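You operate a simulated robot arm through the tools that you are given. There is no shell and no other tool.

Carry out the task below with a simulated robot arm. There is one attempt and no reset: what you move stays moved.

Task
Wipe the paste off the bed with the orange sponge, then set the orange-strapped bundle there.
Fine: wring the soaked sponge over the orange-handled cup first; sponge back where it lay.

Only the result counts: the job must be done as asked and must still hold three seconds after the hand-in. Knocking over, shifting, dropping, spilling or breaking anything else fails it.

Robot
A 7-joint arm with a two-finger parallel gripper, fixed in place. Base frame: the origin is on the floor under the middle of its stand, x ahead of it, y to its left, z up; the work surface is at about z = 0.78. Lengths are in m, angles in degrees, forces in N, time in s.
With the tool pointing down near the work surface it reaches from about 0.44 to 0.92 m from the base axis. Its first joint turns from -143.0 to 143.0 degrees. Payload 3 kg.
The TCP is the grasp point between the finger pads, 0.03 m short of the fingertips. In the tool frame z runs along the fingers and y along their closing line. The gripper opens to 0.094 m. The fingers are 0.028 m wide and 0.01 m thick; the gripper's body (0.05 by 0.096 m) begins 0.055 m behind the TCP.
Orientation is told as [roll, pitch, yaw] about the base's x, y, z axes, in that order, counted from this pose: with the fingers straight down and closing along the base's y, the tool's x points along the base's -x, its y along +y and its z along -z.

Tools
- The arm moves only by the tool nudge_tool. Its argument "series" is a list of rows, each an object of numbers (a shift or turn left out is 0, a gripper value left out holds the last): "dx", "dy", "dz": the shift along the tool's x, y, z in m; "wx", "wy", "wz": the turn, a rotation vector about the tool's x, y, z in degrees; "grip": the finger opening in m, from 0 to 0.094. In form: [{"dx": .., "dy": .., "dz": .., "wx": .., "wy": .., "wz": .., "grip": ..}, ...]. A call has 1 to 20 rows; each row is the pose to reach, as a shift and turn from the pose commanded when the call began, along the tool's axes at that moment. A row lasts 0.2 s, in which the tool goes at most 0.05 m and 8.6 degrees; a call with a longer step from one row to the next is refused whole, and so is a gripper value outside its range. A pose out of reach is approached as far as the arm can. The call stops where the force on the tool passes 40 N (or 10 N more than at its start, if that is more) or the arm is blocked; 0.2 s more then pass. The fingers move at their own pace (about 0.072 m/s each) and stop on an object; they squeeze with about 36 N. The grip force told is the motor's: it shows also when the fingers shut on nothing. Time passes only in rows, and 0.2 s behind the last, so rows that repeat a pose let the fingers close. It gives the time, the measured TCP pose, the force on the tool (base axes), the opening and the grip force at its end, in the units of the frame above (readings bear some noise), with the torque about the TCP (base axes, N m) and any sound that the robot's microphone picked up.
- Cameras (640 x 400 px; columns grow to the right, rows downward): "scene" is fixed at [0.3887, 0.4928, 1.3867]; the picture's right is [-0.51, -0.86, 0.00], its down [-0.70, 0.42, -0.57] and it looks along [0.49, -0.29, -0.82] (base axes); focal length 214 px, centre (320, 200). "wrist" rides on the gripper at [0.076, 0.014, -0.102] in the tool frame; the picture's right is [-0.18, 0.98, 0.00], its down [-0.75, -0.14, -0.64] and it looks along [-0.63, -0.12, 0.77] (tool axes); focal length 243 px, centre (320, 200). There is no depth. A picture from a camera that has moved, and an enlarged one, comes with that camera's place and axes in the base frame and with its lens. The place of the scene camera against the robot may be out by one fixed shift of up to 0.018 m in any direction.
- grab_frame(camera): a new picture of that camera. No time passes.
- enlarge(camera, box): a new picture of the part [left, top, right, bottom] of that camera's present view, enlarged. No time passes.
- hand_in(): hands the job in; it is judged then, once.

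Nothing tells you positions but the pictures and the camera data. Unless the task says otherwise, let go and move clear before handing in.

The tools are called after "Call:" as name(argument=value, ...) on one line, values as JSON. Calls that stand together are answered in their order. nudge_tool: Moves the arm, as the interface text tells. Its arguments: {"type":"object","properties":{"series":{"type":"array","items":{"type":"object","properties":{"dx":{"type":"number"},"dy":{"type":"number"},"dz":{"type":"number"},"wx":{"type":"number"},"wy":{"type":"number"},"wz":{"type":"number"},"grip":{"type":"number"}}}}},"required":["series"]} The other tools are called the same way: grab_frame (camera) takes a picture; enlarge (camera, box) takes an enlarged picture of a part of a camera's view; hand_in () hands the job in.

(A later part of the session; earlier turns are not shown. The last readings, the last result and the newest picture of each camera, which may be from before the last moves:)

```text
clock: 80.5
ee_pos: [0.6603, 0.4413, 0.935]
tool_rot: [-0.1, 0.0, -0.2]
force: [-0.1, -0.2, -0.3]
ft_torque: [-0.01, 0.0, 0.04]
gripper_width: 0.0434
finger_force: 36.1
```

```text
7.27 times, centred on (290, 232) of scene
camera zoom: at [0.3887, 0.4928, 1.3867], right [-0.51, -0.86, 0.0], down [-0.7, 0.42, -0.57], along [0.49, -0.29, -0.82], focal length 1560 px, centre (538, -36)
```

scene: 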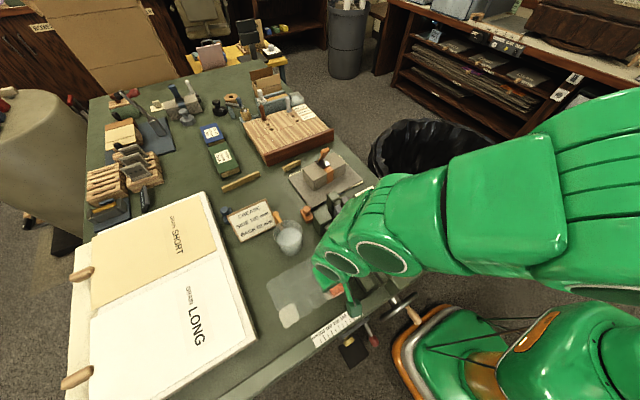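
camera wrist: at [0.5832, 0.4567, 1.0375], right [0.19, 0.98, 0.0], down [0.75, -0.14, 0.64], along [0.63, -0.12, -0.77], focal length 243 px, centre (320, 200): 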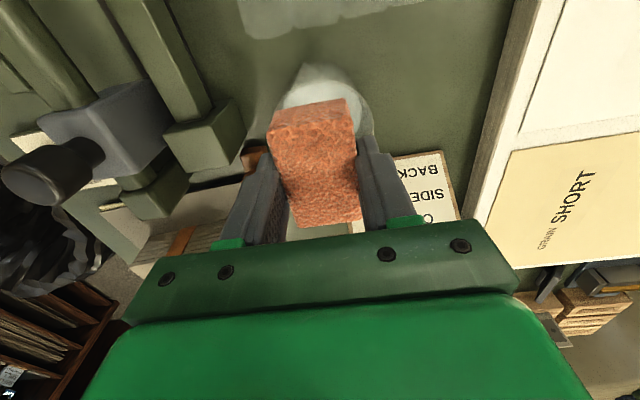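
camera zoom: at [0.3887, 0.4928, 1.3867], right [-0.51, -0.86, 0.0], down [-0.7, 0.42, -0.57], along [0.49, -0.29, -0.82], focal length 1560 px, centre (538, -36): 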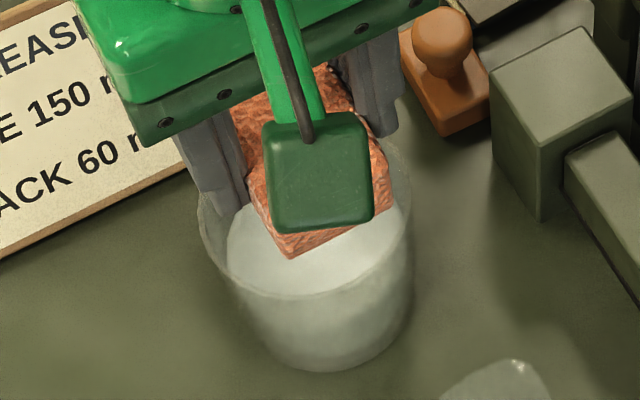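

The film covers a 3×4 grid on the bed. Now I'll do careful partial-release and squeeze cycles over the cup.

Call:
nudge_tool(series=[{"grip": 0.043}, {"grip": 0.043}, {"grip": 0.0}, {"grip": 0.0}, {"grip": 0.0}, {"grip": 0.0}, {"grip": 0.043}, {"grip": 0.043}, {"grip": 0.0}, {"grip": 0.0}, {"grip": 0.0}, {"grip": 0.0}, {"grip": 0.043}, {"grip": 0.043}, {"grip": 0.0}, {"grip": 0.0}, {"grip": 0.0}, {"grip": 0.0}, {"grip": 0.0}, {"grip": 0.0}])

Call:
grab_frame(camera="wrist")

Call:
enlarge(camera="scene", box=[260, 205, 320, 260])

```text
clock: 84.7
ee_pos: [0.6598, 0.4414, 0.9348]
tool_rot: [0.1, -0.3, -0.1]
force: [0.1, 0.1, -0.2]
ft_torque: [-0.01, 0.0, -0.02]
gripper_width: 0.0437
finger_force: 36.0
```

```text
taken
camera wrist: at [0.583, 0.4567, 1.0377], right [0.18, 0.98, 0.0], down [0.75, -0.14, 0.64], along [0.63, -0.12, -0.77], focal length 243 px, centre (320, 200)
```

wrist: 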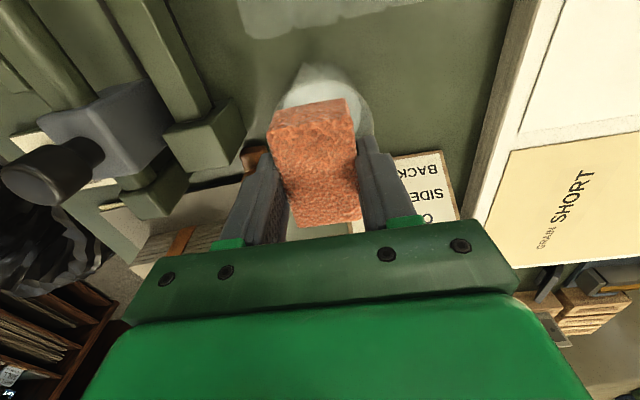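

```text
7.27 times, centred on (290, 232) of scene
camera zoom: at [0.3887, 0.4928, 1.3867], right [-0.51, -0.86, 0.0], down [-0.7, 0.42, -0.57], along [0.49, -0.29, -0.82], focal length 1560 px, centre (538, -36)
```

zoom: 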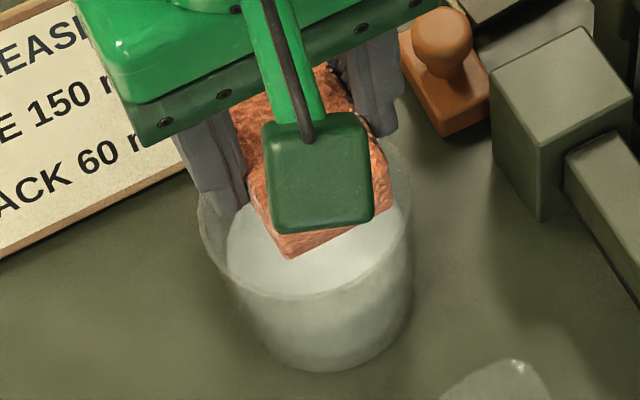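

No visible colour change from the extra wringing. I'll do another full-pressure pass over the far two rows and then compare the film from the same viewpoint.

Call:
nudge_tool(series=[{"dx": 0.03, "dy": 0.035}, {"dx": 0.06, "dy": 0.07}, {"dx": 0.09, "dy": 0.105}, {"dx": 0.09, "dy": 0.105, "dz": 0.04}, {"dx": 0.09, "dy": 0.105, "dz": 0.08}, {"dx": 0.09, "dy": 0.105, "dz": 0.11}, {"dx": 0.09, "dy": 0.105, "dz": 0.115}, {"dx": 0.09, "dy": 0.105, "dz": 0.1155}, {"dx": 0.09, "dy": 0.105, "dz": 0.116}, {"dx": 0.09, "dy": 0.105, "dz": 0.1165}, {"dx": 0.09, "dy": 0.105, "dz": 0.1165}])

```text
clock: 87.1
ee_pos: [0.5707, 0.5468, 0.8193]
tool_rot: [0.1, -0.2, 0.0]
force: [1.1, -0.2, 1.3]
ft_torque: [-0.02, 0.01, 0.01]
gripper_width: 0.0436
finger_force: 35.8
```

Call:
nudge_tool(series=[{"dz": 0.0005}, {"dz": 0.001}, {"dz": 0.0014}, {"dz": 0.0014}])

```text
clock: 88.1
ee_pos: [0.5714, 0.5469, 0.8199]
tool_rot: [0.0, -0.3, 0.0]
force: [-1.2, -1.3, 21.2]
ft_torque: [-0.11, 0.17, -0.04]
gripper_width: 0.0436
finger_force: 36.0
```

Call:
nudge_tool(series=[{"dy": -0.005, "dz": -0.0003}, {"dy": -0.0125, "dz": -0.0003}, {"dy": -0.02, "dz": -0.0003}, {"dy": -0.0275, "dz": -0.0004}, {"dy": -0.035, "dz": -0.0004}, {"dy": -0.0425, "dz": -0.0005}, {"dy": -0.05, "dz": -0.0005}, {"dy": -0.0575, "dz": -0.0006}, {"dy": -0.065, "dz": -0.0006}, {"dy": -0.0725, "dz": -0.0006}, {"dy": -0.08, "dz": -0.0007}, {"dy": -0.0875, "dz": -0.0007}, {"dy": -0.095, "dz": -0.0007}, {"dy": -0.1025, "dz": -0.0008}, {"dy": -0.11, "dz": -0.0008}, {"dy": -0.1175, "dz": -0.0008}, {"dy": -0.125, "dz": -0.0009}, {"dy": -0.1325, "dz": -0.0009}, {"dy": -0.14, "dz": -0.0009}, {"dy": -0.15, "dz": -0.0009}])

Call:
enlarge(camera="scene", box=[240, 220, 360, 335])

Call:
enlarge(camera="wrist", box=[270, 0, 640, 200])

```text
clock: 92.3
ee_pos: [0.5702, 0.3974, 0.8183]
tool_rot: [0.0, -0.2, 0.0]
force: [-0.6, 3.3, 7.3]
ft_torque: [0.11, 0.06, -0.01]
gripper_width: 0.0436
finger_force: 35.8
```

```text
3.48 times, centred on (300, 278) of scene
camera zoom: at [0.3887, 0.4928, 1.3867], right [-0.51, -0.86, 0.0], down [-0.7, 0.42, -0.57], along [0.49, -0.29, -0.82], focal length 746 px, centre (390, -70)
```

zoom: 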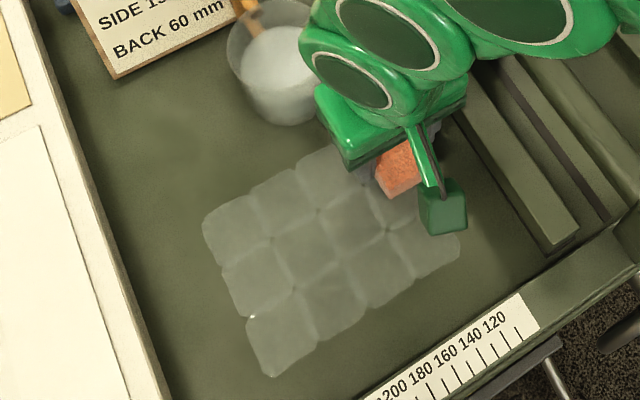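

```text
1.73 times, centred on (455, 100) of wrist
camera zoom: at [0.4938, 0.4128, 0.9207], right [0.18, 0.98, 0.0], down [0.75, -0.14, 0.64], along [0.63, -0.12, -0.76], focal length 420 px, centre (86, 373)
```

zoom: 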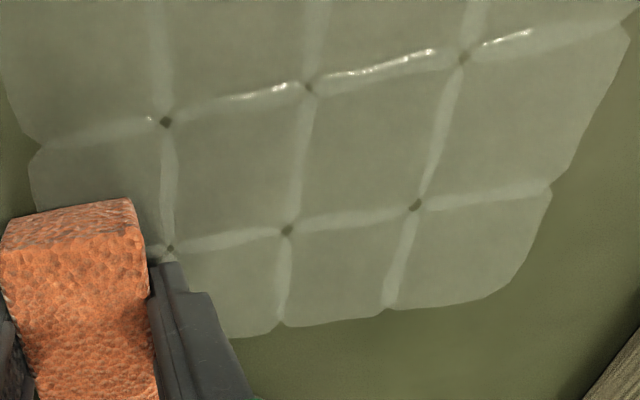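

The film isn't clearing with more passes and may even be redeposited. I'll lift clear and inspect the bed closely with an unobstructed view.

Call:
nudge_tool(series=[{"dz": -0.03}, {"dz": -0.07}, {"dz": -0.115}, {"dx": -0.03, "dy": 0.01, "dz": -0.13}, {"dx": -0.06, "dy": 0.025, "dz": -0.13}, {"dx": -0.09, "dy": 0.044, "dz": -0.13}, {"dx": -0.09, "dy": 0.044, "dz": -0.116}, {"dx": -0.09, "dy": 0.044, "dz": -0.116}])

Call:
enlarge(camera="scene", box=[240, 200, 370, 335])

Call:
enlarge(camera="scene", box=[270, 250, 350, 320])

```text
clock: 94.1
ee_pos: [0.6612, 0.4406, 0.933]
tool_rot: [0.0, 0.0, -0.1]
force: [0.4, 0.4, -0.1]
ft_torque: [-0.02, -0.01, -0.02]
gripper_width: 0.0436
finger_force: 35.8
```

```text
2.96 times, centred on (305, 268) of scene
camera zoom: at [0.3887, 0.4928, 1.3867], right [-0.51, -0.86, 0.0], down [-0.7, 0.42, -0.57], along [0.49, -0.29, -0.82], focal length 636 px, centre (364, 0)
```

zoom: 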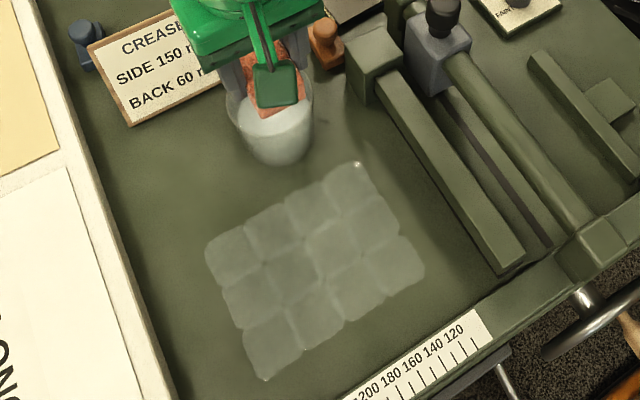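

```text
5.71 times, centred on (310, 285) of scene
camera zoom: at [0.3887, 0.4928, 1.3867], right [-0.51, -0.86, 0.0], down [-0.7, 0.42, -0.57], along [0.49, -0.29, -0.82], focal length 1226 px, centre (377, -286)
```

zoom: 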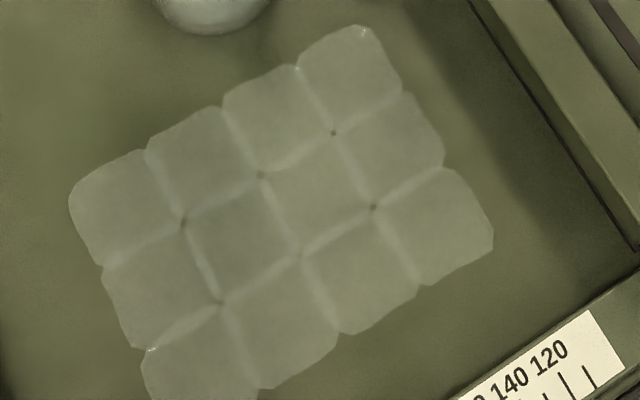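

The film is static from pass to pass. As a direct test, I'll rub one spot vigorously, the far-left film cell near (0.575, 0.53), and see whether it differs from the rest.

Call:
nudge_tool(series=[{"dx": 0.03, "dy": 0.03}, {"dx": 0.06, "dy": 0.06}, {"dx": 0.086, "dy": 0.09}, {"dx": 0.086, "dy": 0.09, "dz": 0.04}, {"dx": 0.086, "dy": 0.09, "dz": 0.08}, {"dx": 0.086, "dy": 0.09, "dz": 0.11}, {"dx": 0.086, "dy": 0.09, "dz": 0.115}, {"dx": 0.086, "dy": 0.09, "dz": 0.1165}, {"dx": 0.086, "dy": 0.09, "dz": 0.1165}])

```text
clock: 96.1
ee_pos: [0.5758, 0.5338, 0.8187]
tool_rot: [0.3, -0.4, 0.0]
force: [-4.3, 1.1, 25.9]
ft_torque: [-0.09, 0.33, -0.03]
gripper_width: 0.0436
finger_force: 35.9
```

Call:
nudge_tool(series=[{"dy": 0.0, "dz": -0.0005}, {"dy": -0.012, "dz": -0.0005}, {"dy": -0.024, "dz": -0.0005}, {"dy": -0.012, "dz": -0.0005}, {"dy": 0.0, "dz": -0.0005}, {"dy": 0.012, "dz": -0.0005}, {"dy": 0.0, "dz": -0.0005}, {"dy": -0.012, "dz": -0.0005}, {"dy": -0.024, "dz": -0.0005}, {"dy": -0.012, "dz": -0.0005}, {"dy": 0.0, "dz": -0.0005}, {"dy": 0.012, "dz": -0.0005}, {"dy": 0.0, "dz": -0.0005}, {"dy": -0.012, "dz": -0.0005}, {"dy": -0.024, "dz": -0.0005}, {"dy": -0.012, "dz": -0.0005}, {"dy": 0.0, "dz": -0.0005}, {"dy": 0.012, "dz": -0.0005}, {"dy": 0.0, "dz": -0.0005}])

```text
clock: 100.1
ee_pos: [0.5754, 0.5327, 0.8174]
tool_rot: [0.1, -0.2, -0.1]
force: [0.4, 5.3, 8.1]
ft_torque: [0.14, 0.01, -0.03]
gripper_width: 0.0436
finger_force: 35.6
```

Call:
nudge_tool(series=[{"dz": -0.03}, {"dz": -0.07}, {"dz": -0.115}, {"dx": -0.03, "dy": -0.03, "dz": -0.118}, {"dx": -0.06, "dy": -0.06, "dz": -0.118}, {"dx": -0.086, "dy": -0.09, "dz": -0.118}, {"dx": -0.086, "dy": -0.09, "dz": -0.118}])

Call:
enlarge(camera="scene", box=[240, 200, 370, 335])

Call:
enlarge(camera="scene", box=[270, 250, 350, 320])

Call:
grab_frame(camera="wrist")

```text
clock: 101.7
ee_pos: [0.6608, 0.4406, 0.9353]
tool_rot: [0.1, -0.1, 0.0]
force: [0.1, 0.5, -0.4]
ft_torque: [0.01, -0.01, 0.03]
gripper_width: 0.0436
finger_force: 35.8
```

```text
2.96 times, centred on (305, 268) of scene
camera zoom: at [0.3887, 0.4928, 1.3867], right [-0.51, -0.86, 0.0], down [-0.7, 0.42, -0.57], along [0.49, -0.29, -0.82], focal length 636 px, centre (364, 0)
```

zoom: 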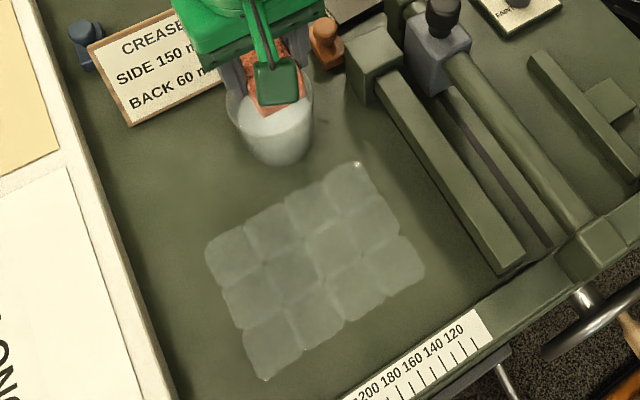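

```text
5.71 times, centred on (310, 285) of scene
camera zoom: at [0.3887, 0.4928, 1.3867], right [-0.51, -0.86, 0.0], down [-0.7, 0.42, -0.57], along [0.49, -0.29, -0.82], focal length 1226 px, centre (377, -286)
```

zoom: 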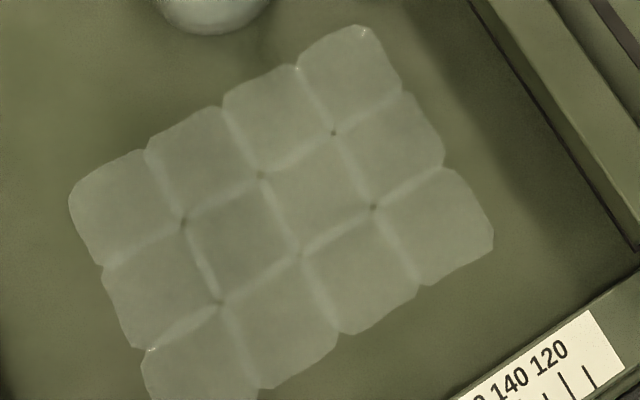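

```text
taken
camera wrist: at [0.5843, 0.4551, 1.0378], right [0.18, 0.98, 0.0], down [0.75, -0.14, 0.64], along [0.63, -0.12, -0.77], focal length 243 px, centre (320, 200)
```

wrist: 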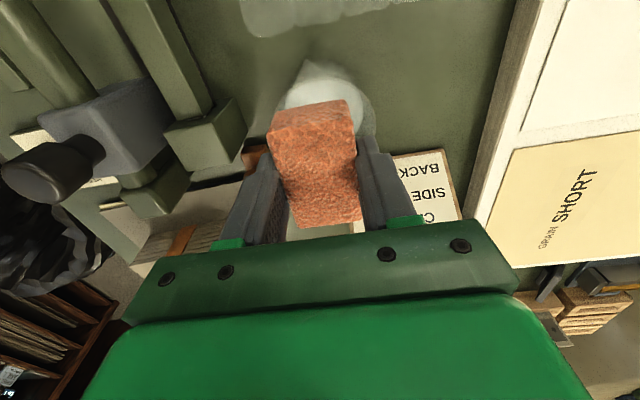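

Rubbing one spot changed nothing, so the film is in equilibrium with the sponge. I'm over the cup again; I'll check what grip force the partial release really gives, to see whether my wring cycles were real squeezes.

Call:
nudge_tool(series=[{"grip": 0.043}, {"grip": 0.043}])

Call:
enlarge(camera="wrist", box=[220, 40, 420, 240])

```text
clock: 102.3
ee_pos: [0.6607, 0.4395, 0.9367]
tool_rot: [0.0, -0.2, -0.1]
force: [0.6, 0.0, -0.2]
ft_torque: [-0.03, 0.03, -0.01]
gripper_width: 0.0439
finger_force: 6.5
```

```text
2.00 times, centred on (320, 140) of wrist
camera zoom: at [0.5842, 0.4553, 1.0379], right [0.18, 0.98, 0.0], down [0.75, -0.14, 0.64], along [0.63, -0.12, -0.77], focal length 485 px, centre (320, 320)
```

zoom: 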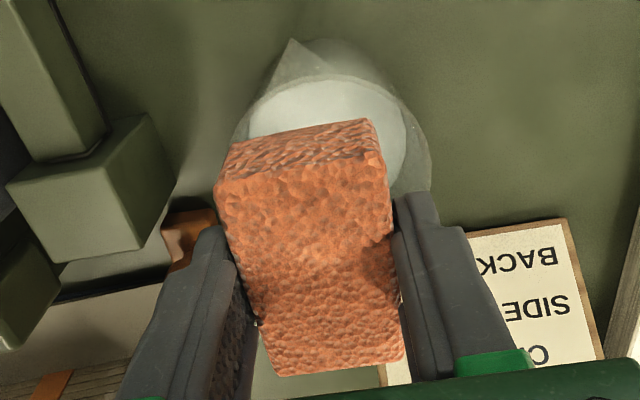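

The wring cycles were real squeezes (6.5 N up to 36 N). I'll try a wipe with a gentle grip of about 15 N, in case the tight grip itself was pressing moisture onto the bed.

Call:
nudge_tool(series=[{"grip": 0.0}, {"grip": 0.0}, {"grip": 0.0}, {"grip": 0.0427}, {"grip": 0.0427}, {"dx": 0.03, "dy": 0.03}, {"dx": 0.06, "dy": 0.06}, {"dx": 0.086, "dy": 0.095}, {"dx": 0.086, "dy": 0.095, "dz": 0.04}, {"dx": 0.086, "dy": 0.095, "dz": 0.08}, {"dx": 0.086, "dy": 0.095, "dz": 0.11}, {"dx": 0.086, "dy": 0.095, "dz": 0.115}, {"dx": 0.086, "dy": 0.095, "dz": 0.1165}, {"dx": 0.086, "dy": 0.095, "dz": 0.117}, {"dx": 0.086, "dy": 0.095, "dz": 0.117}])

```text
clock: 105.5
ee_pos: [0.5758, 0.5362, 0.8184]
tool_rot: [0.2, -0.3, 0.0]
force: [-0.6, 0.1, 4.5]
ft_torque: [-0.01, 0.07, 0.02]
gripper_width: 0.0439
finger_force: 12.2
```

Call:
nudge_tool(series=[{"dz": 0.0003}, {"dy": -0.01, "dz": 0.0003}, {"dy": -0.02, "dz": 0.0002}, {"dy": -0.03, "dz": 0.0001}, {"dy": -0.04, "dz": 0.0}, {"dy": -0.05, "dz": -0.0001}, {"dy": -0.06, "dz": -0.0002}, {"dy": -0.07, "dz": -0.0003}, {"dy": -0.08, "dz": -0.0003}, {"dy": -0.09, "dz": -0.0004}, {"dy": -0.1, "dz": -0.0004}, {"dy": -0.11, "dz": -0.0004}, {"dy": -0.12, "dz": -0.0005}, {"dy": -0.13, "dz": -0.0005}, {"dy": -0.14, "dz": -0.0005}])

Call:
enlarge(camera="wrist", box=[270, 0, 640, 200])

Call:
enlarge(camera="scene", box=[240, 220, 360, 335])

```text
clock: 108.7
ee_pos: [0.5748, 0.3962, 0.8209]
tool_rot: [0.0, -0.2, 0.0]
force: [0.1, -0.6, -0.3]
ft_torque: [0.0, -0.01, -0.03]
gripper_width: 0.044
finger_force: 19.3
```

```text
1.73 times, centred on (455, 100) of wrist
camera zoom: at [0.498, 0.4113, 0.9223], right [0.18, 0.98, 0.0], down [0.75, -0.14, 0.64], along [0.63, -0.12, -0.76], focal length 420 px, centre (86, 373)
```

zoom: 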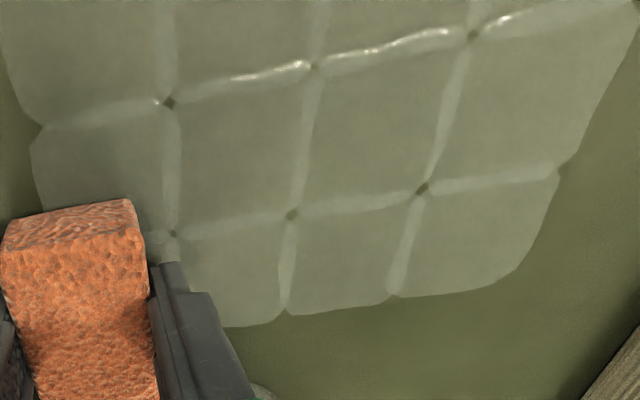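

```text
3.48 times, centred on (300, 278) of scene
camera zoom: at [0.3887, 0.4928, 1.3867], right [-0.51, -0.86, 0.0], down [-0.7, 0.42, -0.57], along [0.49, -0.29, -0.82], focal length 746 px, centre (390, -70)
```

zoom: 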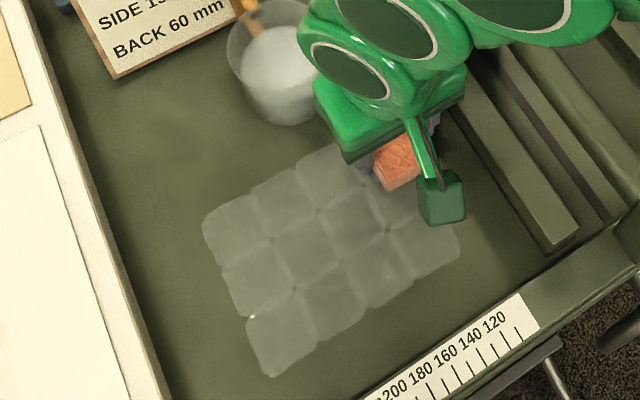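

The film stays regardless of the grip. I'll lift and move aside to see whether the cup's water level rose, which would tell me how much was really wrung out.

Call:
nudge_tool(series=[{"dz": -0.02, "grip": 0.0}, {"dz": -0.06}, {"dz": -0.1}, {"dz": -0.14}, {"dx": 0.03, "dz": -0.16}, {"dx": 0.06, "dz": -0.16}, {"dx": 0.06, "dz": -0.16}])

Call:
enlarge(camera="scene", box=[245, 200, 325, 265])

Call:
grab_frame(camera="wrist")

Call:
grab_frame(camera="scene")

```text
clock: 110.3
ee_pos: [0.5149, 0.3981, 0.9792]
tool_rot: [0.1, -0.3, 0.1]
force: [-0.1, -0.3, -0.9]
ft_torque: [0.03, 0.0, 0.0]
gripper_width: 0.0439
finger_force: 35.6
```

```text
6.15 times, centred on (285, 232) of scene
camera zoom: at [0.3887, 0.4928, 1.3867], right [-0.51, -0.86, 0.0], down [-0.7, 0.42, -0.57], along [0.49, -0.29, -0.82], focal length 1320 px, centre (535, 0)
```

zoom: 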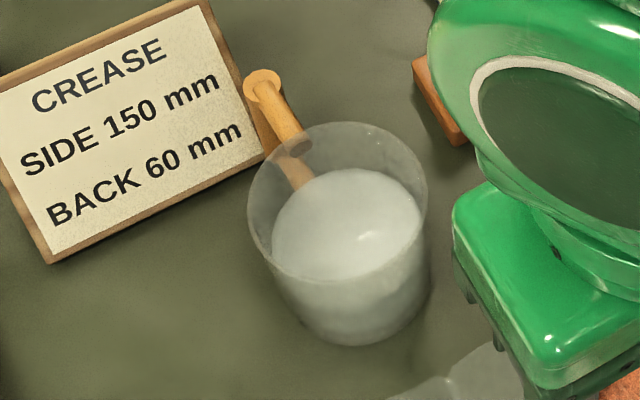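

```text
taken
camera wrist: at [0.4378, 0.4123, 1.0816], right [0.18, 0.98, 0.0], down [0.75, -0.14, 0.64], along [0.63, -0.12, -0.76], focal length 243 px, centre (320, 200)
```

wrist: 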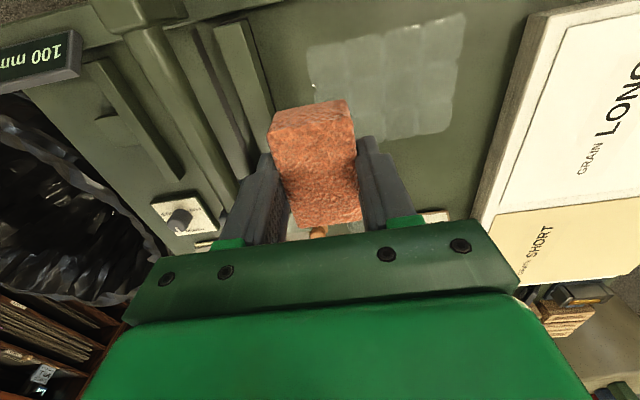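

```text
taken
```

scene: 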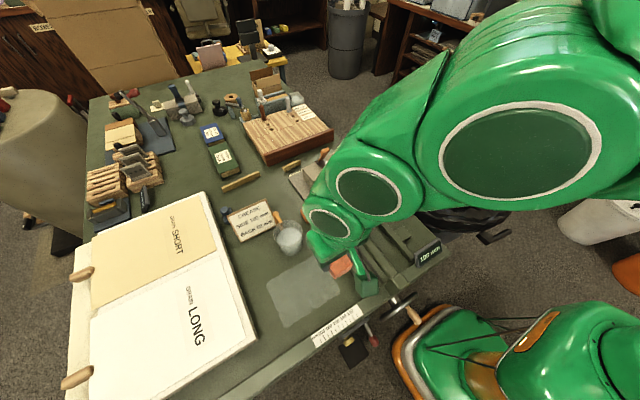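

The cup level is slightly higher, and the sponge looks a little paler after picking up paste. The gentle-grip pass lost contact partway, so I'll repeat it with a light grip, so the sponge can expand, and verified contact in short strokes.

Call:
nudge_tool(series=[{"dx": -0.03, "dy": 0.03}, {"dx": -0.06, "dy": 0.06}, {"dx": -0.06, "dy": 0.1}, {"dx": -0.06, "dy": 0.14}, {"dx": -0.06, "dy": 0.14, "dz": 0.045, "grip": 0.0427}, {"dx": -0.06, "dy": 0.14, "dz": 0.09}, {"dx": -0.06, "dy": 0.14, "dz": 0.135}, {"dx": -0.06, "dy": 0.14, "dz": 0.155}, {"dx": -0.06, "dy": 0.14, "dz": 0.159}, {"dx": -0.06, "dy": 0.14, "dz": 0.1605}, {"dx": -0.06, "dy": 0.14, "dz": 0.161}, {"dx": -0.06, "dy": 0.14, "dz": 0.161}])

```text
clock: 112.9
ee_pos: [0.5763, 0.5364, 0.819]
tool_rot: [0.1, -0.2, 0.0]
force: [-0.2, 0.1, 1.5]
ft_torque: [-0.03, 0.05, -0.03]
gripper_width: 0.0439
finger_force: 1.3
```

Call:
nudge_tool(series=[{"grip": 0.0422}, {"dz": 0.0003, "grip": 0.0422}, {"dz": 0.0006}, {"dz": 0.0009}, {"dz": 0.0009}])

```text
clock: 114.1
ee_pos: [0.575, 0.5369, 0.8175]
tool_rot: [0.1, -0.1, -0.1]
force: [-1.8, -2.9, 18.9]
ft_torque: [-0.17, 0.09, 0.01]
gripper_width: 0.0436
finger_force: 36.2
```

Call:
nudge_tool(series=[{"dz": -0.0002, "grip": 0.043}, {"dz": -0.0002}, {"dy": -0.01, "dz": -0.0002}, {"dy": -0.02, "dz": -0.0003}, {"dy": -0.03, "dz": -0.0003}, {"dy": -0.04, "dz": -0.0004}, {"dy": -0.05, "dz": -0.0004}, {"dy": -0.06, "dz": -0.0004}, {"dy": -0.07, "dz": -0.0005}])

```text
clock: 116.1
ee_pos: [0.5745, 0.4666, 0.8183]
tool_rot: [0.1, -0.2, -0.2]
force: [-1.4, 8.5, 21.7]
ft_torque: [0.23, 0.04, -0.04]
gripper_width: 0.0442
finger_force: 6.1
```

Call:
nudge_tool(series=[{"dy": 0.01, "dz": 0.0}, {"dy": 0.02, "dz": 0.0}, {"dy": 0.03, "dz": 0.0001}, {"dy": 0.04, "dz": 0.0001}, {"dy": 0.05, "dz": 0.0002}, {"dy": 0.06, "dz": 0.0002}, {"dy": 0.07, "dz": 0.0003}, {"dy": 0.06, "dz": 0.0003}, {"dy": 0.05, "dz": 0.0003}, {"dy": 0.04, "dz": 0.0002}, {"dy": 0.03, "dz": 0.0002}, {"dy": 0.02, "dz": 0.0001}, {"dy": 0.01, "dz": 0.0}, {"dy": 0.0, "dz": 0.0}, {"dy": -0.02, "dz": -0.0001}, {"dy": -0.04, "dz": -0.0002}, {"dy": -0.06, "dz": -0.0003}])

Call:
enlarge(camera="wrist", box=[270, 0, 640, 200])

Call:
enlarge(camera="scene", box=[240, 220, 360, 335])

```text
clock: 119.7
ee_pos: [0.575, 0.4089, 0.8203]
tool_rot: [0.1, -0.2, -0.1]
force: [0.2, 0.3, 0.1]
ft_torque: [0.03, 0.01, 0.01]
gripper_width: 0.0439
finger_force: 24.9
```

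```text
1.73 times, centred on (455, 100) of wrist
camera zoom: at [0.4994, 0.4229, 0.9217], right [0.19, 0.98, 0.0], down [0.75, -0.14, 0.64], along [0.63, -0.12, -0.77], focal length 420 px, centre (86, 373)
```

zoom: 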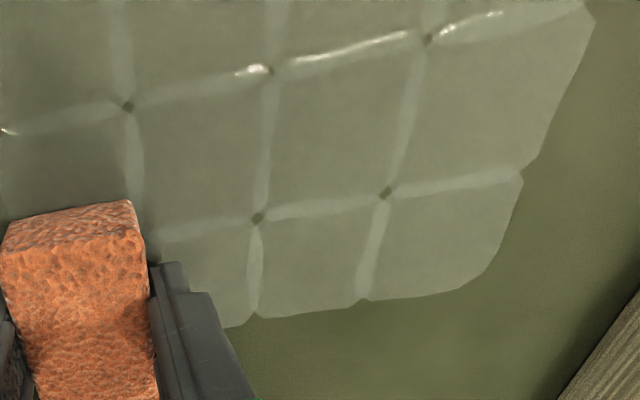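

```text
3.48 times, centred on (300, 278) of scene
camera zoom: at [0.3887, 0.4928, 1.3867], right [-0.51, -0.86, 0.0], down [-0.7, 0.42, -0.57], along [0.49, -0.29, -0.82], focal length 746 px, centre (390, -70)
```

zoom: 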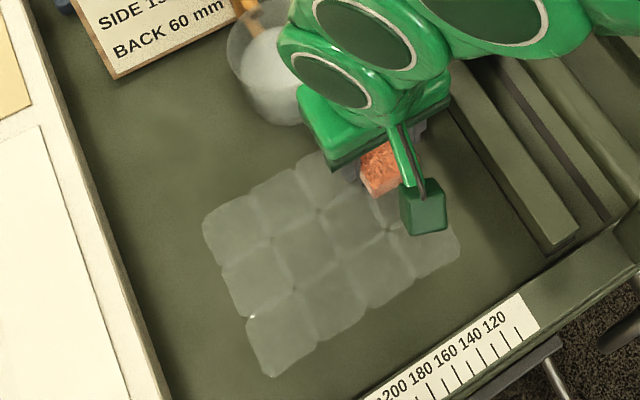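

The film is unchanged. I'll lift, turn back to yaw 84 over the cup, and compare the sponge's colour under the same lighting as right after the first wring.

Call:
nudge_tool(series=[{"dz": -0.03, "grip": 0.0}, {"dz": -0.07}, {"dz": -0.115}, {"dx": -0.02, "dy": 0.005, "dz": -0.13, "wz": -8}, {"dx": -0.04, "dy": 0.012, "dz": -0.13, "wz": -16}, {"dx": -0.06, "dy": 0.02, "dz": -0.13, "wz": -24}, {"dx": -0.08, "dy": 0.028, "dz": -0.13, "wz": -32}, {"dx": -0.085, "dy": 0.036, "dz": -0.13, "wz": -40}, {"dx": -0.085, "dy": 0.036, "dz": -0.13, "wz": -48}, {"dx": -0.085, "dy": 0.036, "dz": -0.13, "wz": -56}, {"dx": -0.085, "dy": 0.036, "dz": -0.13, "wz": -64}, {"dx": -0.085, "dy": 0.036, "dz": -0.13, "wz": -72}, {"dx": -0.085, "dy": 0.036, "dz": -0.125, "wz": -80}, {"dx": -0.085, "dy": 0.036, "dz": -0.118, "wz": -84}, {"dx": -0.085, "dy": 0.036, "dz": -0.118, "wz": -84}])

Call:
enlarge(camera="wrist", box=[220, 30, 420, 180])

Call:
enlarge(camera="scene", box=[220, 180, 360, 285])

```text
clock: 122.9
ee_pos: [0.6595, 0.4434, 0.9368]
tool_rot: [-0.2, -0.2, 84.1]
force: [0.4, 0.2, 0.8]
ft_torque: [-0.01, 0.0, -0.02]
gripper_width: 0.0435
finger_force: 36.7
```

```text
2.67 times, centred on (320, 105) of wrist
camera zoom: at [0.6375, 0.3703, 1.0391], right [-0.96, 0.29, 0.0], down [0.22, 0.73, 0.64], along [0.19, 0.62, -0.77], focal length 647 px, centre (320, 453)
```

zoom: 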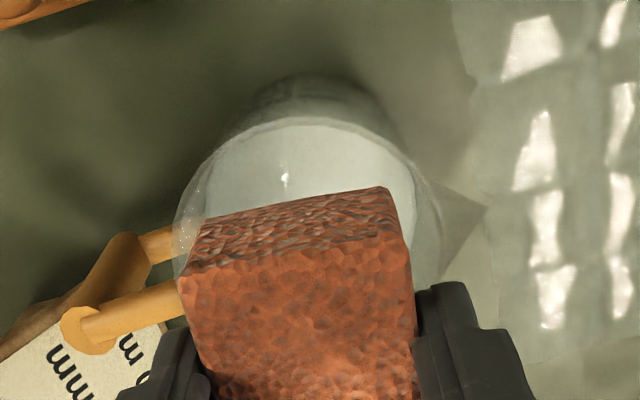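

```text
3.81 times, centred on (290, 232) of scene
camera zoom: at [0.3887, 0.4928, 1.3867], right [-0.51, -0.86, 0.0], down [-0.7, 0.42, -0.57], along [0.49, -0.29, -0.82], focal length 817 px, centre (434, 76)
```

zoom: 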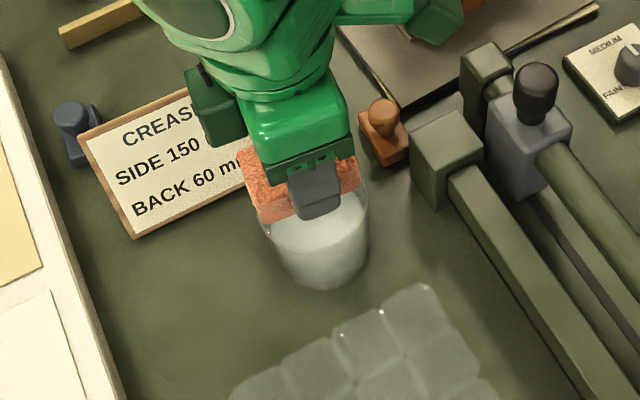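

Under identical lighting the sponge is now visibly duller than right after the first wring, so it carries paste and moisture. I'll wring it again in exactly the pose that worked first, with a long squeeze.

Call:
nudge_tool(series=[{"grip": 0.0432}, {"grip": 0.0432}, {"grip": 0.0432}, {"grip": 0.0}, {"grip": 0.0}, {"grip": 0.0}, {"grip": 0.0}, {"grip": 0.0}, {"grip": 0.0}, {"grip": 0.0}, {"grip": 0.0}, {"grip": 0.0}, {"grip": 0.0}, {"grip": 0.0}, {"grip": 0.0}, {"grip": 0.0}, {"grip": 0.0}, {"grip": 0.0}, {"grip": 0.0}, {"grip": 0.0}])

Call:
enlarge(camera="wrist", box=[220, 30, 420, 180])

Call:
enlarge(camera="wrist", box=[340, 0, 540, 150])

```text
clock: 127.1
ee_pos: [0.6599, 0.4455, 0.9374]
tool_rot: [-0.2, -0.1, 84.0]
force: [0.4, 0.1, 0.1]
ft_torque: [0.0, -0.02, 0.05]
gripper_width: 0.0436
finger_force: 36.0
```

```text
2.67 times, centred on (320, 105) of wrist
camera zoom: at [0.6374, 0.3703, 1.0392], right [-0.96, 0.29, 0.0], down [0.22, 0.73, 0.64], along [0.19, 0.62, -0.77], focal length 647 px, centre (320, 453)
```

zoom: 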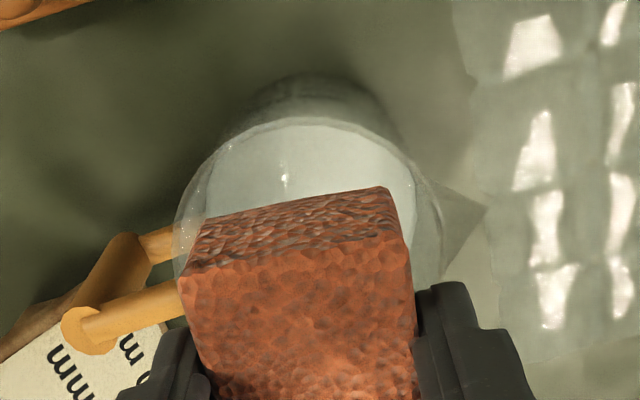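

```text
2.67 times, centred on (440, 75) of wrist
camera zoom: at [0.6374, 0.3703, 1.0392], right [-0.96, 0.29, 0.0], down [0.22, 0.73, 0.64], along [0.19, 0.62, -0.77], focal length 647 px, centre (0, 533)
```

zoom: 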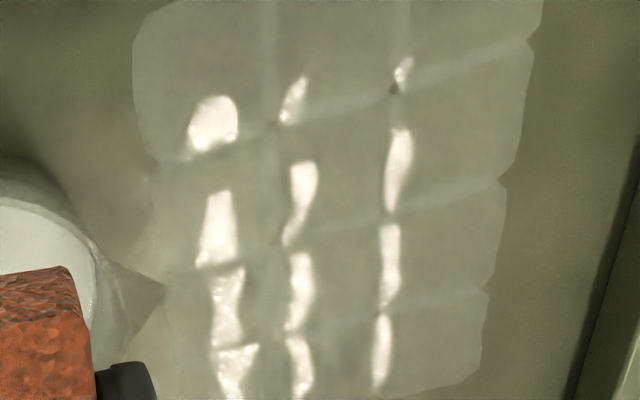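

The sponge does look a bit more vivid after this wring. I'll keep wringing to see whether it continues.

Call:
nudge_tool(series=[{"grip": 0.0432}, {"grip": 0.0432}, {"grip": 0.0}, {"grip": 0.0}, {"grip": 0.0}, {"grip": 0.0}, {"grip": 0.0}, {"grip": 0.0}, {"grip": 0.0}, {"grip": 0.0}, {"grip": 0.0}, {"grip": 0.0}, {"grip": 0.0}, {"grip": 0.0}, {"grip": 0.0}, {"grip": 0.0}, {"grip": 0.0}, {"grip": 0.0}, {"grip": 0.0}, {"grip": 0.0}])

Call:
enlarge(camera="wrist", box=[220, 30, 420, 180])

```text
clock: 131.3
ee_pos: [0.6599, 0.4437, 0.9376]
tool_rot: [-0.2, -0.2, 84.0]
force: [-0.6, 0.3, 0.6]
ft_torque: [0.02, 0.01, 0.0]
gripper_width: 0.0436
finger_force: 35.7
```

```text
2.67 times, centred on (320, 105) of wrist
camera zoom: at [0.6374, 0.3704, 1.0392], right [-0.96, 0.29, 0.0], down [0.22, 0.73, 0.64], along [0.19, 0.62, -0.77], focal length 647 px, centre (320, 453)
```

zoom: 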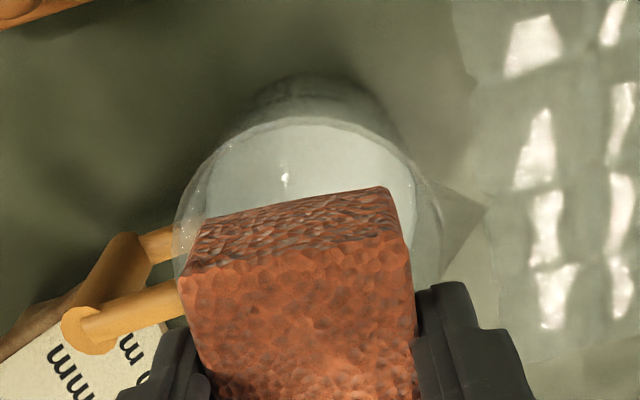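

The extra wringing has little further effect. I'll make one more set of strokes in the other direction (along x) with firm contact, covering all the tiles, then judge the result.

Call:
nudge_tool(series=[{"dx": -0.024, "dy": 0.032, "wz": -2}, {"dx": -0.048, "dy": 0.064, "wz": -4}, {"dx": -0.0722, "dy": 0.095, "wz": -6}, {"dx": -0.0722, "dy": 0.095, "dz": 0.04, "wz": -6}, {"dx": -0.0722, "dy": 0.095, "dz": 0.08, "wz": -6}, {"dx": -0.0722, "dy": 0.095, "dz": 0.11, "wz": -6}, {"dx": -0.0722, "dy": 0.095, "dz": 0.115, "wz": -6}, {"dx": -0.0722, "dy": 0.095, "dz": 0.1165, "wz": -6}, {"dx": -0.0722, "dy": 0.095, "dz": 0.1175, "wz": -6}, {"dx": -0.0722, "dy": 0.095, "dz": 0.1175, "wz": -6}])

```text
clock: 133.5
ee_pos: [0.575, 0.5258, 0.8192]
tool_rot: [-0.2, -0.1, 90.0]
force: [0.6, 0.0, 0.4]
ft_torque: [0.03, 0.0, -0.01]
gripper_width: 0.0439
finger_force: 35.8
```

Call:
nudge_tool(series=[{"dz": 0.0005}, {"dz": 0.001}, {"dz": 0.0013}, {"dz": 0.0013}])

```text
clock: 134.5
ee_pos: [0.5733, 0.5245, 0.8193]
tool_rot: [-0.2, -0.1, 89.8]
force: [0.8, -0.6, 5.5]
ft_torque: [0.06, -0.02, -0.01]
gripper_width: 0.0438
finger_force: 35.5
```

Call:
nudge_tool(series=[{"dz": 0.0005}, {"dy": 0.01, "dz": 0.0005}, {"dy": 0.02, "dz": 0.0005}, {"dy": 0.03, "dz": 0.0005}, {"dy": 0.04, "dz": 0.0005}, {"dy": 0.05, "dz": 0.0005}, {"dy": 0.06, "dz": 0.0005}, {"dy": 0.07, "dz": 0.0005}, {"dy": 0.08, "dz": 0.0005}, {"dy": 0.085, "dz": 0.0005}, {"dy": 0.07, "dz": 0.0005}, {"dy": 0.05, "dz": 0.0005}, {"dy": 0.03, "dz": 0.0005}, {"dy": 0.01, "dz": 0.0005}, {"dy": 0.0, "dz": 0.0005}])

Call:
grab_frame(camera="wrist")

```text
clock: 136.8
ee_pos: [0.4912, 0.5249, 0.8178]
tool_rot: [-0.2, -0.2, 90.1]
force: [0.8, 0.6, 3.0]
ft_torque: [-0.07, 0.01, 0.04]
gripper_width: 0.0436
finger_force: 35.6
stopped in row 11: the force on the tool passed its limit at 53 N (the readings are from after the stop); the commanded pose is now the measured one
```

```text
taken
camera wrist: at [0.4761, 0.4503, 0.9207], right [-0.98, 0.18, 0.0], down [0.14, 0.75, 0.64], along [0.12, 0.63, -0.76], focal length 243 px, centre (320, 200)
```

wrist: 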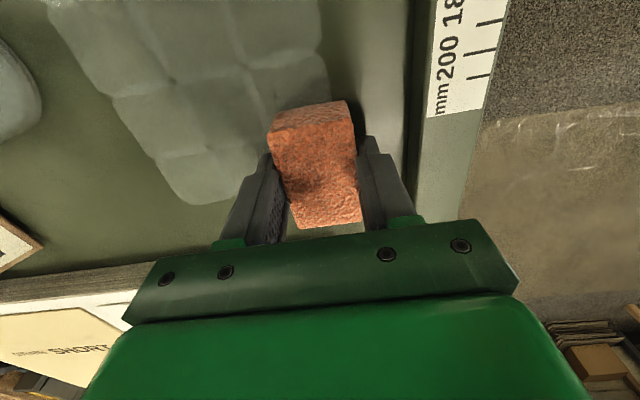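

Call:
enlarge(camera="wrist", box=[40, 0, 420, 220])

```text
1.68 times, centred on (230, 110) of wrist
camera zoom: at [0.4761, 0.4503, 0.9207], right [-0.98, 0.18, 0.0], down [0.14, 0.75, 0.64], along [0.12, 0.63, -0.76], focal length 409 px, centre (472, 352)
```

zoom: 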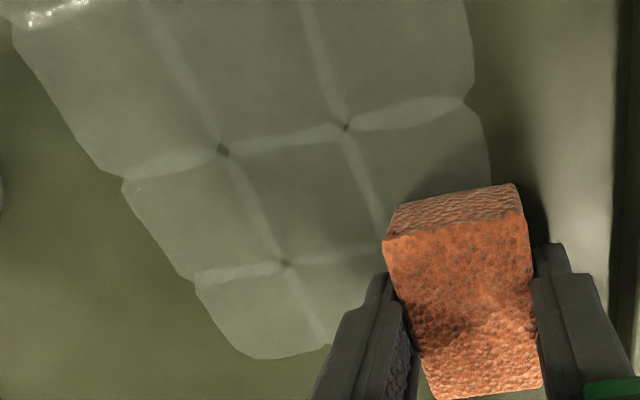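

The film stays the same under every kind of stroke, and no thick paste is left, so this is as clean as this sponge can make the bed. I'll return the sponge to where it lay, at about (0.650, 0.538) and yaw 84, descending in steps.

Call:
nudge_tool(series=[{"dz": -0.03}, {"dz": -0.07}, {"dz": -0.11}, {"dx": -0.003, "dy": -0.04, "dz": -0.11, "wz": 2}, {"dx": -0.006, "dy": -0.08, "dz": -0.11, "wz": 4}, {"dx": -0.009, "dy": -0.12, "dz": -0.11, "wz": 6.1}, {"dx": -0.0125, "dy": -0.1588, "dz": -0.11, "wz": 6.1}, {"dx": -0.0125, "dy": -0.1588, "dz": -0.08, "wz": 6.1}, {"dx": -0.0125, "dy": -0.1588, "dz": -0.04, "wz": 6.1}, {"dx": -0.0125, "dy": -0.1588, "dz": -0.015, "wz": 6.1}, {"dx": -0.0125, "dy": -0.1588, "dz": -0.006, "wz": 6.1}, {"dx": -0.0125, "dy": -0.1588, "dz": -0.006, "wz": 6.1}])

Call:
grab_frame(camera="wrist")

Call:
enlarge(camera="scene", box=[220, 190, 340, 290])

```text
clock: 139.4
ee_pos: [0.65, 0.5374, 0.8263]
tool_rot: [0.0, -0.2, 83.9]
force: [0.2, 0.6, 0.1]
ft_torque: [-0.01, -0.01, -0.01]
gripper_width: 0.0436
finger_force: 35.6
```

```text
taken
camera wrist: at [0.6272, 0.4641, 0.928], right [-0.96, 0.29, 0.0], down [0.22, 0.73, 0.64], along [0.19, 0.62, -0.77], focal length 243 px, centre (320, 200)
```

wrist: 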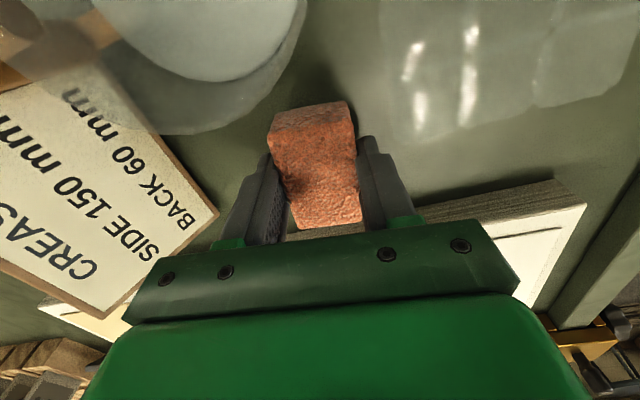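

```text
4.00 times, centred on (280, 240) of scene
camera zoom: at [0.3887, 0.4928, 1.3867], right [-0.51, -0.86, 0.0], down [-0.7, 0.42, -0.57], along [0.49, -0.29, -0.82], focal length 858 px, centre (480, 40)
```

zoom: 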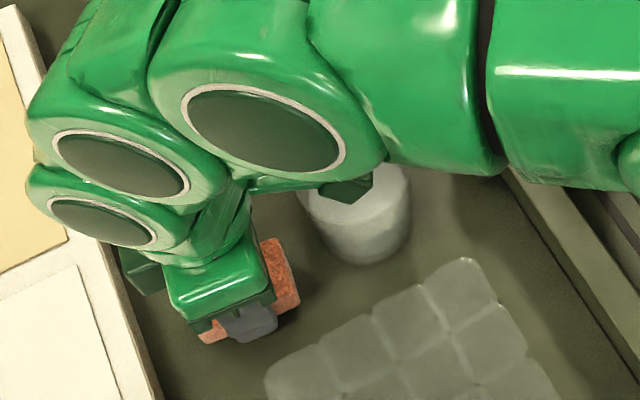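

Call:
enlarge(camera="wrist", box=[230, 70, 430, 230])

```text
2.50 times, centred on (330, 150) of wrist
camera zoom: at [0.6272, 0.4641, 0.928], right [-0.96, 0.29, 0.0], down [0.22, 0.73, 0.64], along [0.19, 0.62, -0.77], focal length 606 px, centre (295, 325)
```

zoom: 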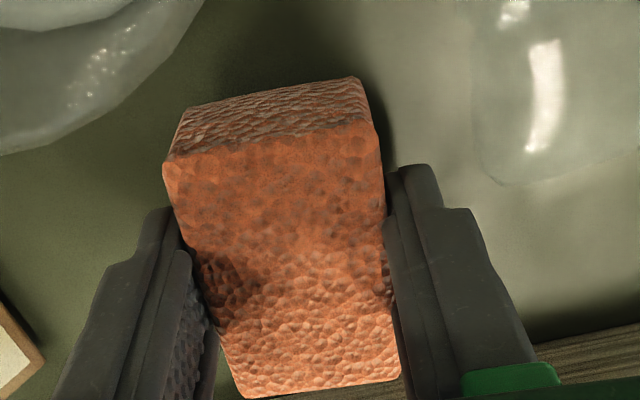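

I'll set the sponge down: lower until contact, then open the fingers gently.

Call:
nudge_tool(series=[{"dz": 0.004}, {"dz": 0.006}, {"dz": 0.0068}, {"dz": 0.0074}, {"dz": 0.0074}])

```text
clock: 140.6
ee_pos: [0.6507, 0.538, 0.8189]
tool_rot: [-0.1, -0.2, 83.9]
force: [-1.2, -3.0, 19.2]
ft_torque: [-0.16, 0.12, 0.02]
gripper_width: 0.0437
finger_force: 35.5
```

Call:
nudge_tool(series=[{"dz": -0.0008}, {"dz": -0.0008, "grip": 0.05}, {"dz": -0.0008, "grip": 0.06}, {"dz": -0.0008, "grip": 0.075}, {"dz": -0.0008, "grip": 0.075}])

Call:
grab_frame(camera="wrist")

Call:
enlarge(camera="scene", box=[220, 190, 340, 290])

```text
clock: 141.8
ee_pos: [0.649, 0.5381, 0.8175]
tool_rot: [0.0, -0.1, 83.8]
force: [-0.6, 0.1, 0.7]
ft_torque: [0.01, 0.0, -0.01]
gripper_width: 0.0749
finger_force: 0.0
```

```text
taken
camera wrist: at [0.627, 0.4642, 0.92], right [-0.96, 0.29, 0.0], down [0.22, 0.73, 0.64], along [0.18, 0.62, -0.77], focal length 243 px, centre (320, 200)
```

wrist: 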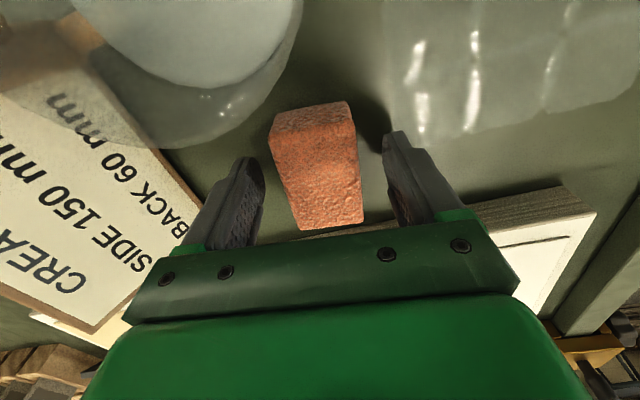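

```text
4.00 times, centred on (280, 240) of scene
camera zoom: at [0.3887, 0.4928, 1.3867], right [-0.51, -0.86, 0.0], down [-0.7, 0.42, -0.57], along [0.49, -0.29, -0.82], focal length 858 px, centre (480, 40)
```

zoom: 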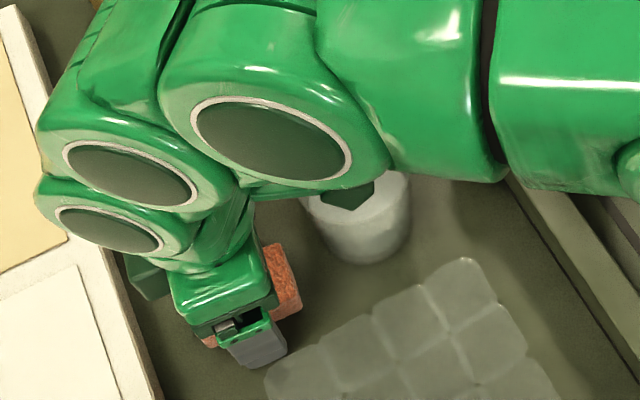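

The sponge is down. I'll raise the arm straight up clear of it and check the sponge's placement and the bed.

Call:
nudge_tool(series=[{"dz": -0.03, "grip": 0.085}, {"dz": -0.07}, {"dz": -0.115}, {"dz": -0.16}, {"dz": -0.205}, {"dz": -0.25}, {"dz": -0.25}])

Call:
grab_frame(camera="wrist")

Call:
enlarge(camera="scene", box=[235, 235, 295, 285])

Call:
enlarge(camera="scene", box=[240, 200, 370, 335])

```text
clock: 143.4
ee_pos: [0.649, 0.5383, 1.0672]
tool_rot: [0.0, -0.1, 83.9]
force: [0.7, -0.5, 0.6]
ft_torque: [-0.01, 0.0, -0.01]
gripper_width: 0.085
finger_force: 0.2
```

```text
taken
camera wrist: at [0.6266, 0.4649, 1.1688], right [-0.96, 0.29, 0.0], down [0.22, 0.73, 0.64], along [0.18, 0.62, -0.77], focal length 243 px, centre (320, 200)
```

wrist: 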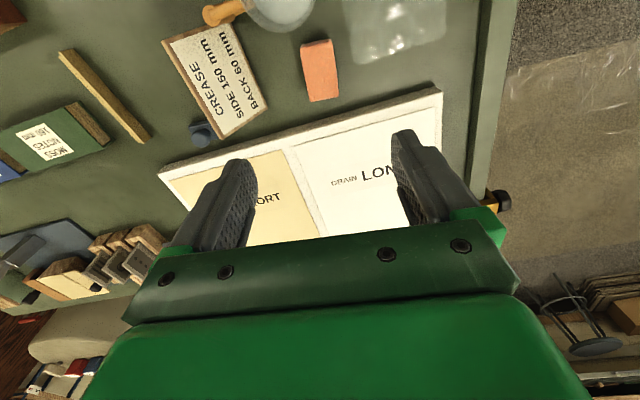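

```text
8.00 times, centred on (265, 260) of scene
camera zoom: at [0.3887, 0.4928, 1.3867], right [-0.51, -0.86, 0.0], down [-0.7, 0.42, -0.57], along [0.49, -0.29, -0.82], focal length 1716 px, centre (760, -280)
```

zoom: 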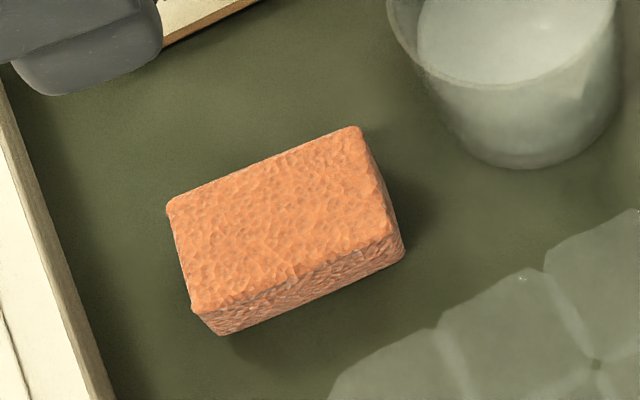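

```text
2.96 times, centred on (305, 268) of scene
camera zoom: at [0.3887, 0.4928, 1.3867], right [-0.51, -0.86, 0.0], down [-0.7, 0.42, -0.57], along [0.49, -0.29, -0.82], focal length 636 px, centre (364, 0)
```

zoom: 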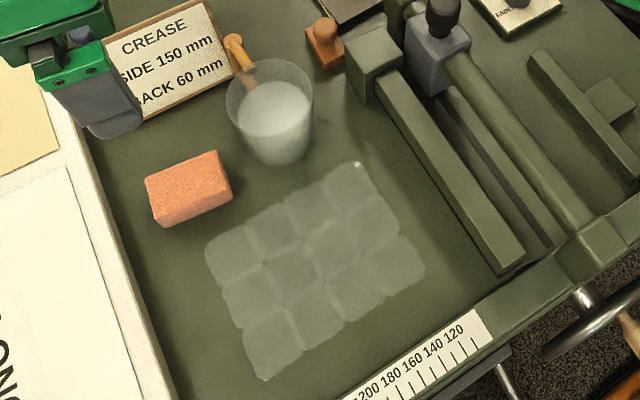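

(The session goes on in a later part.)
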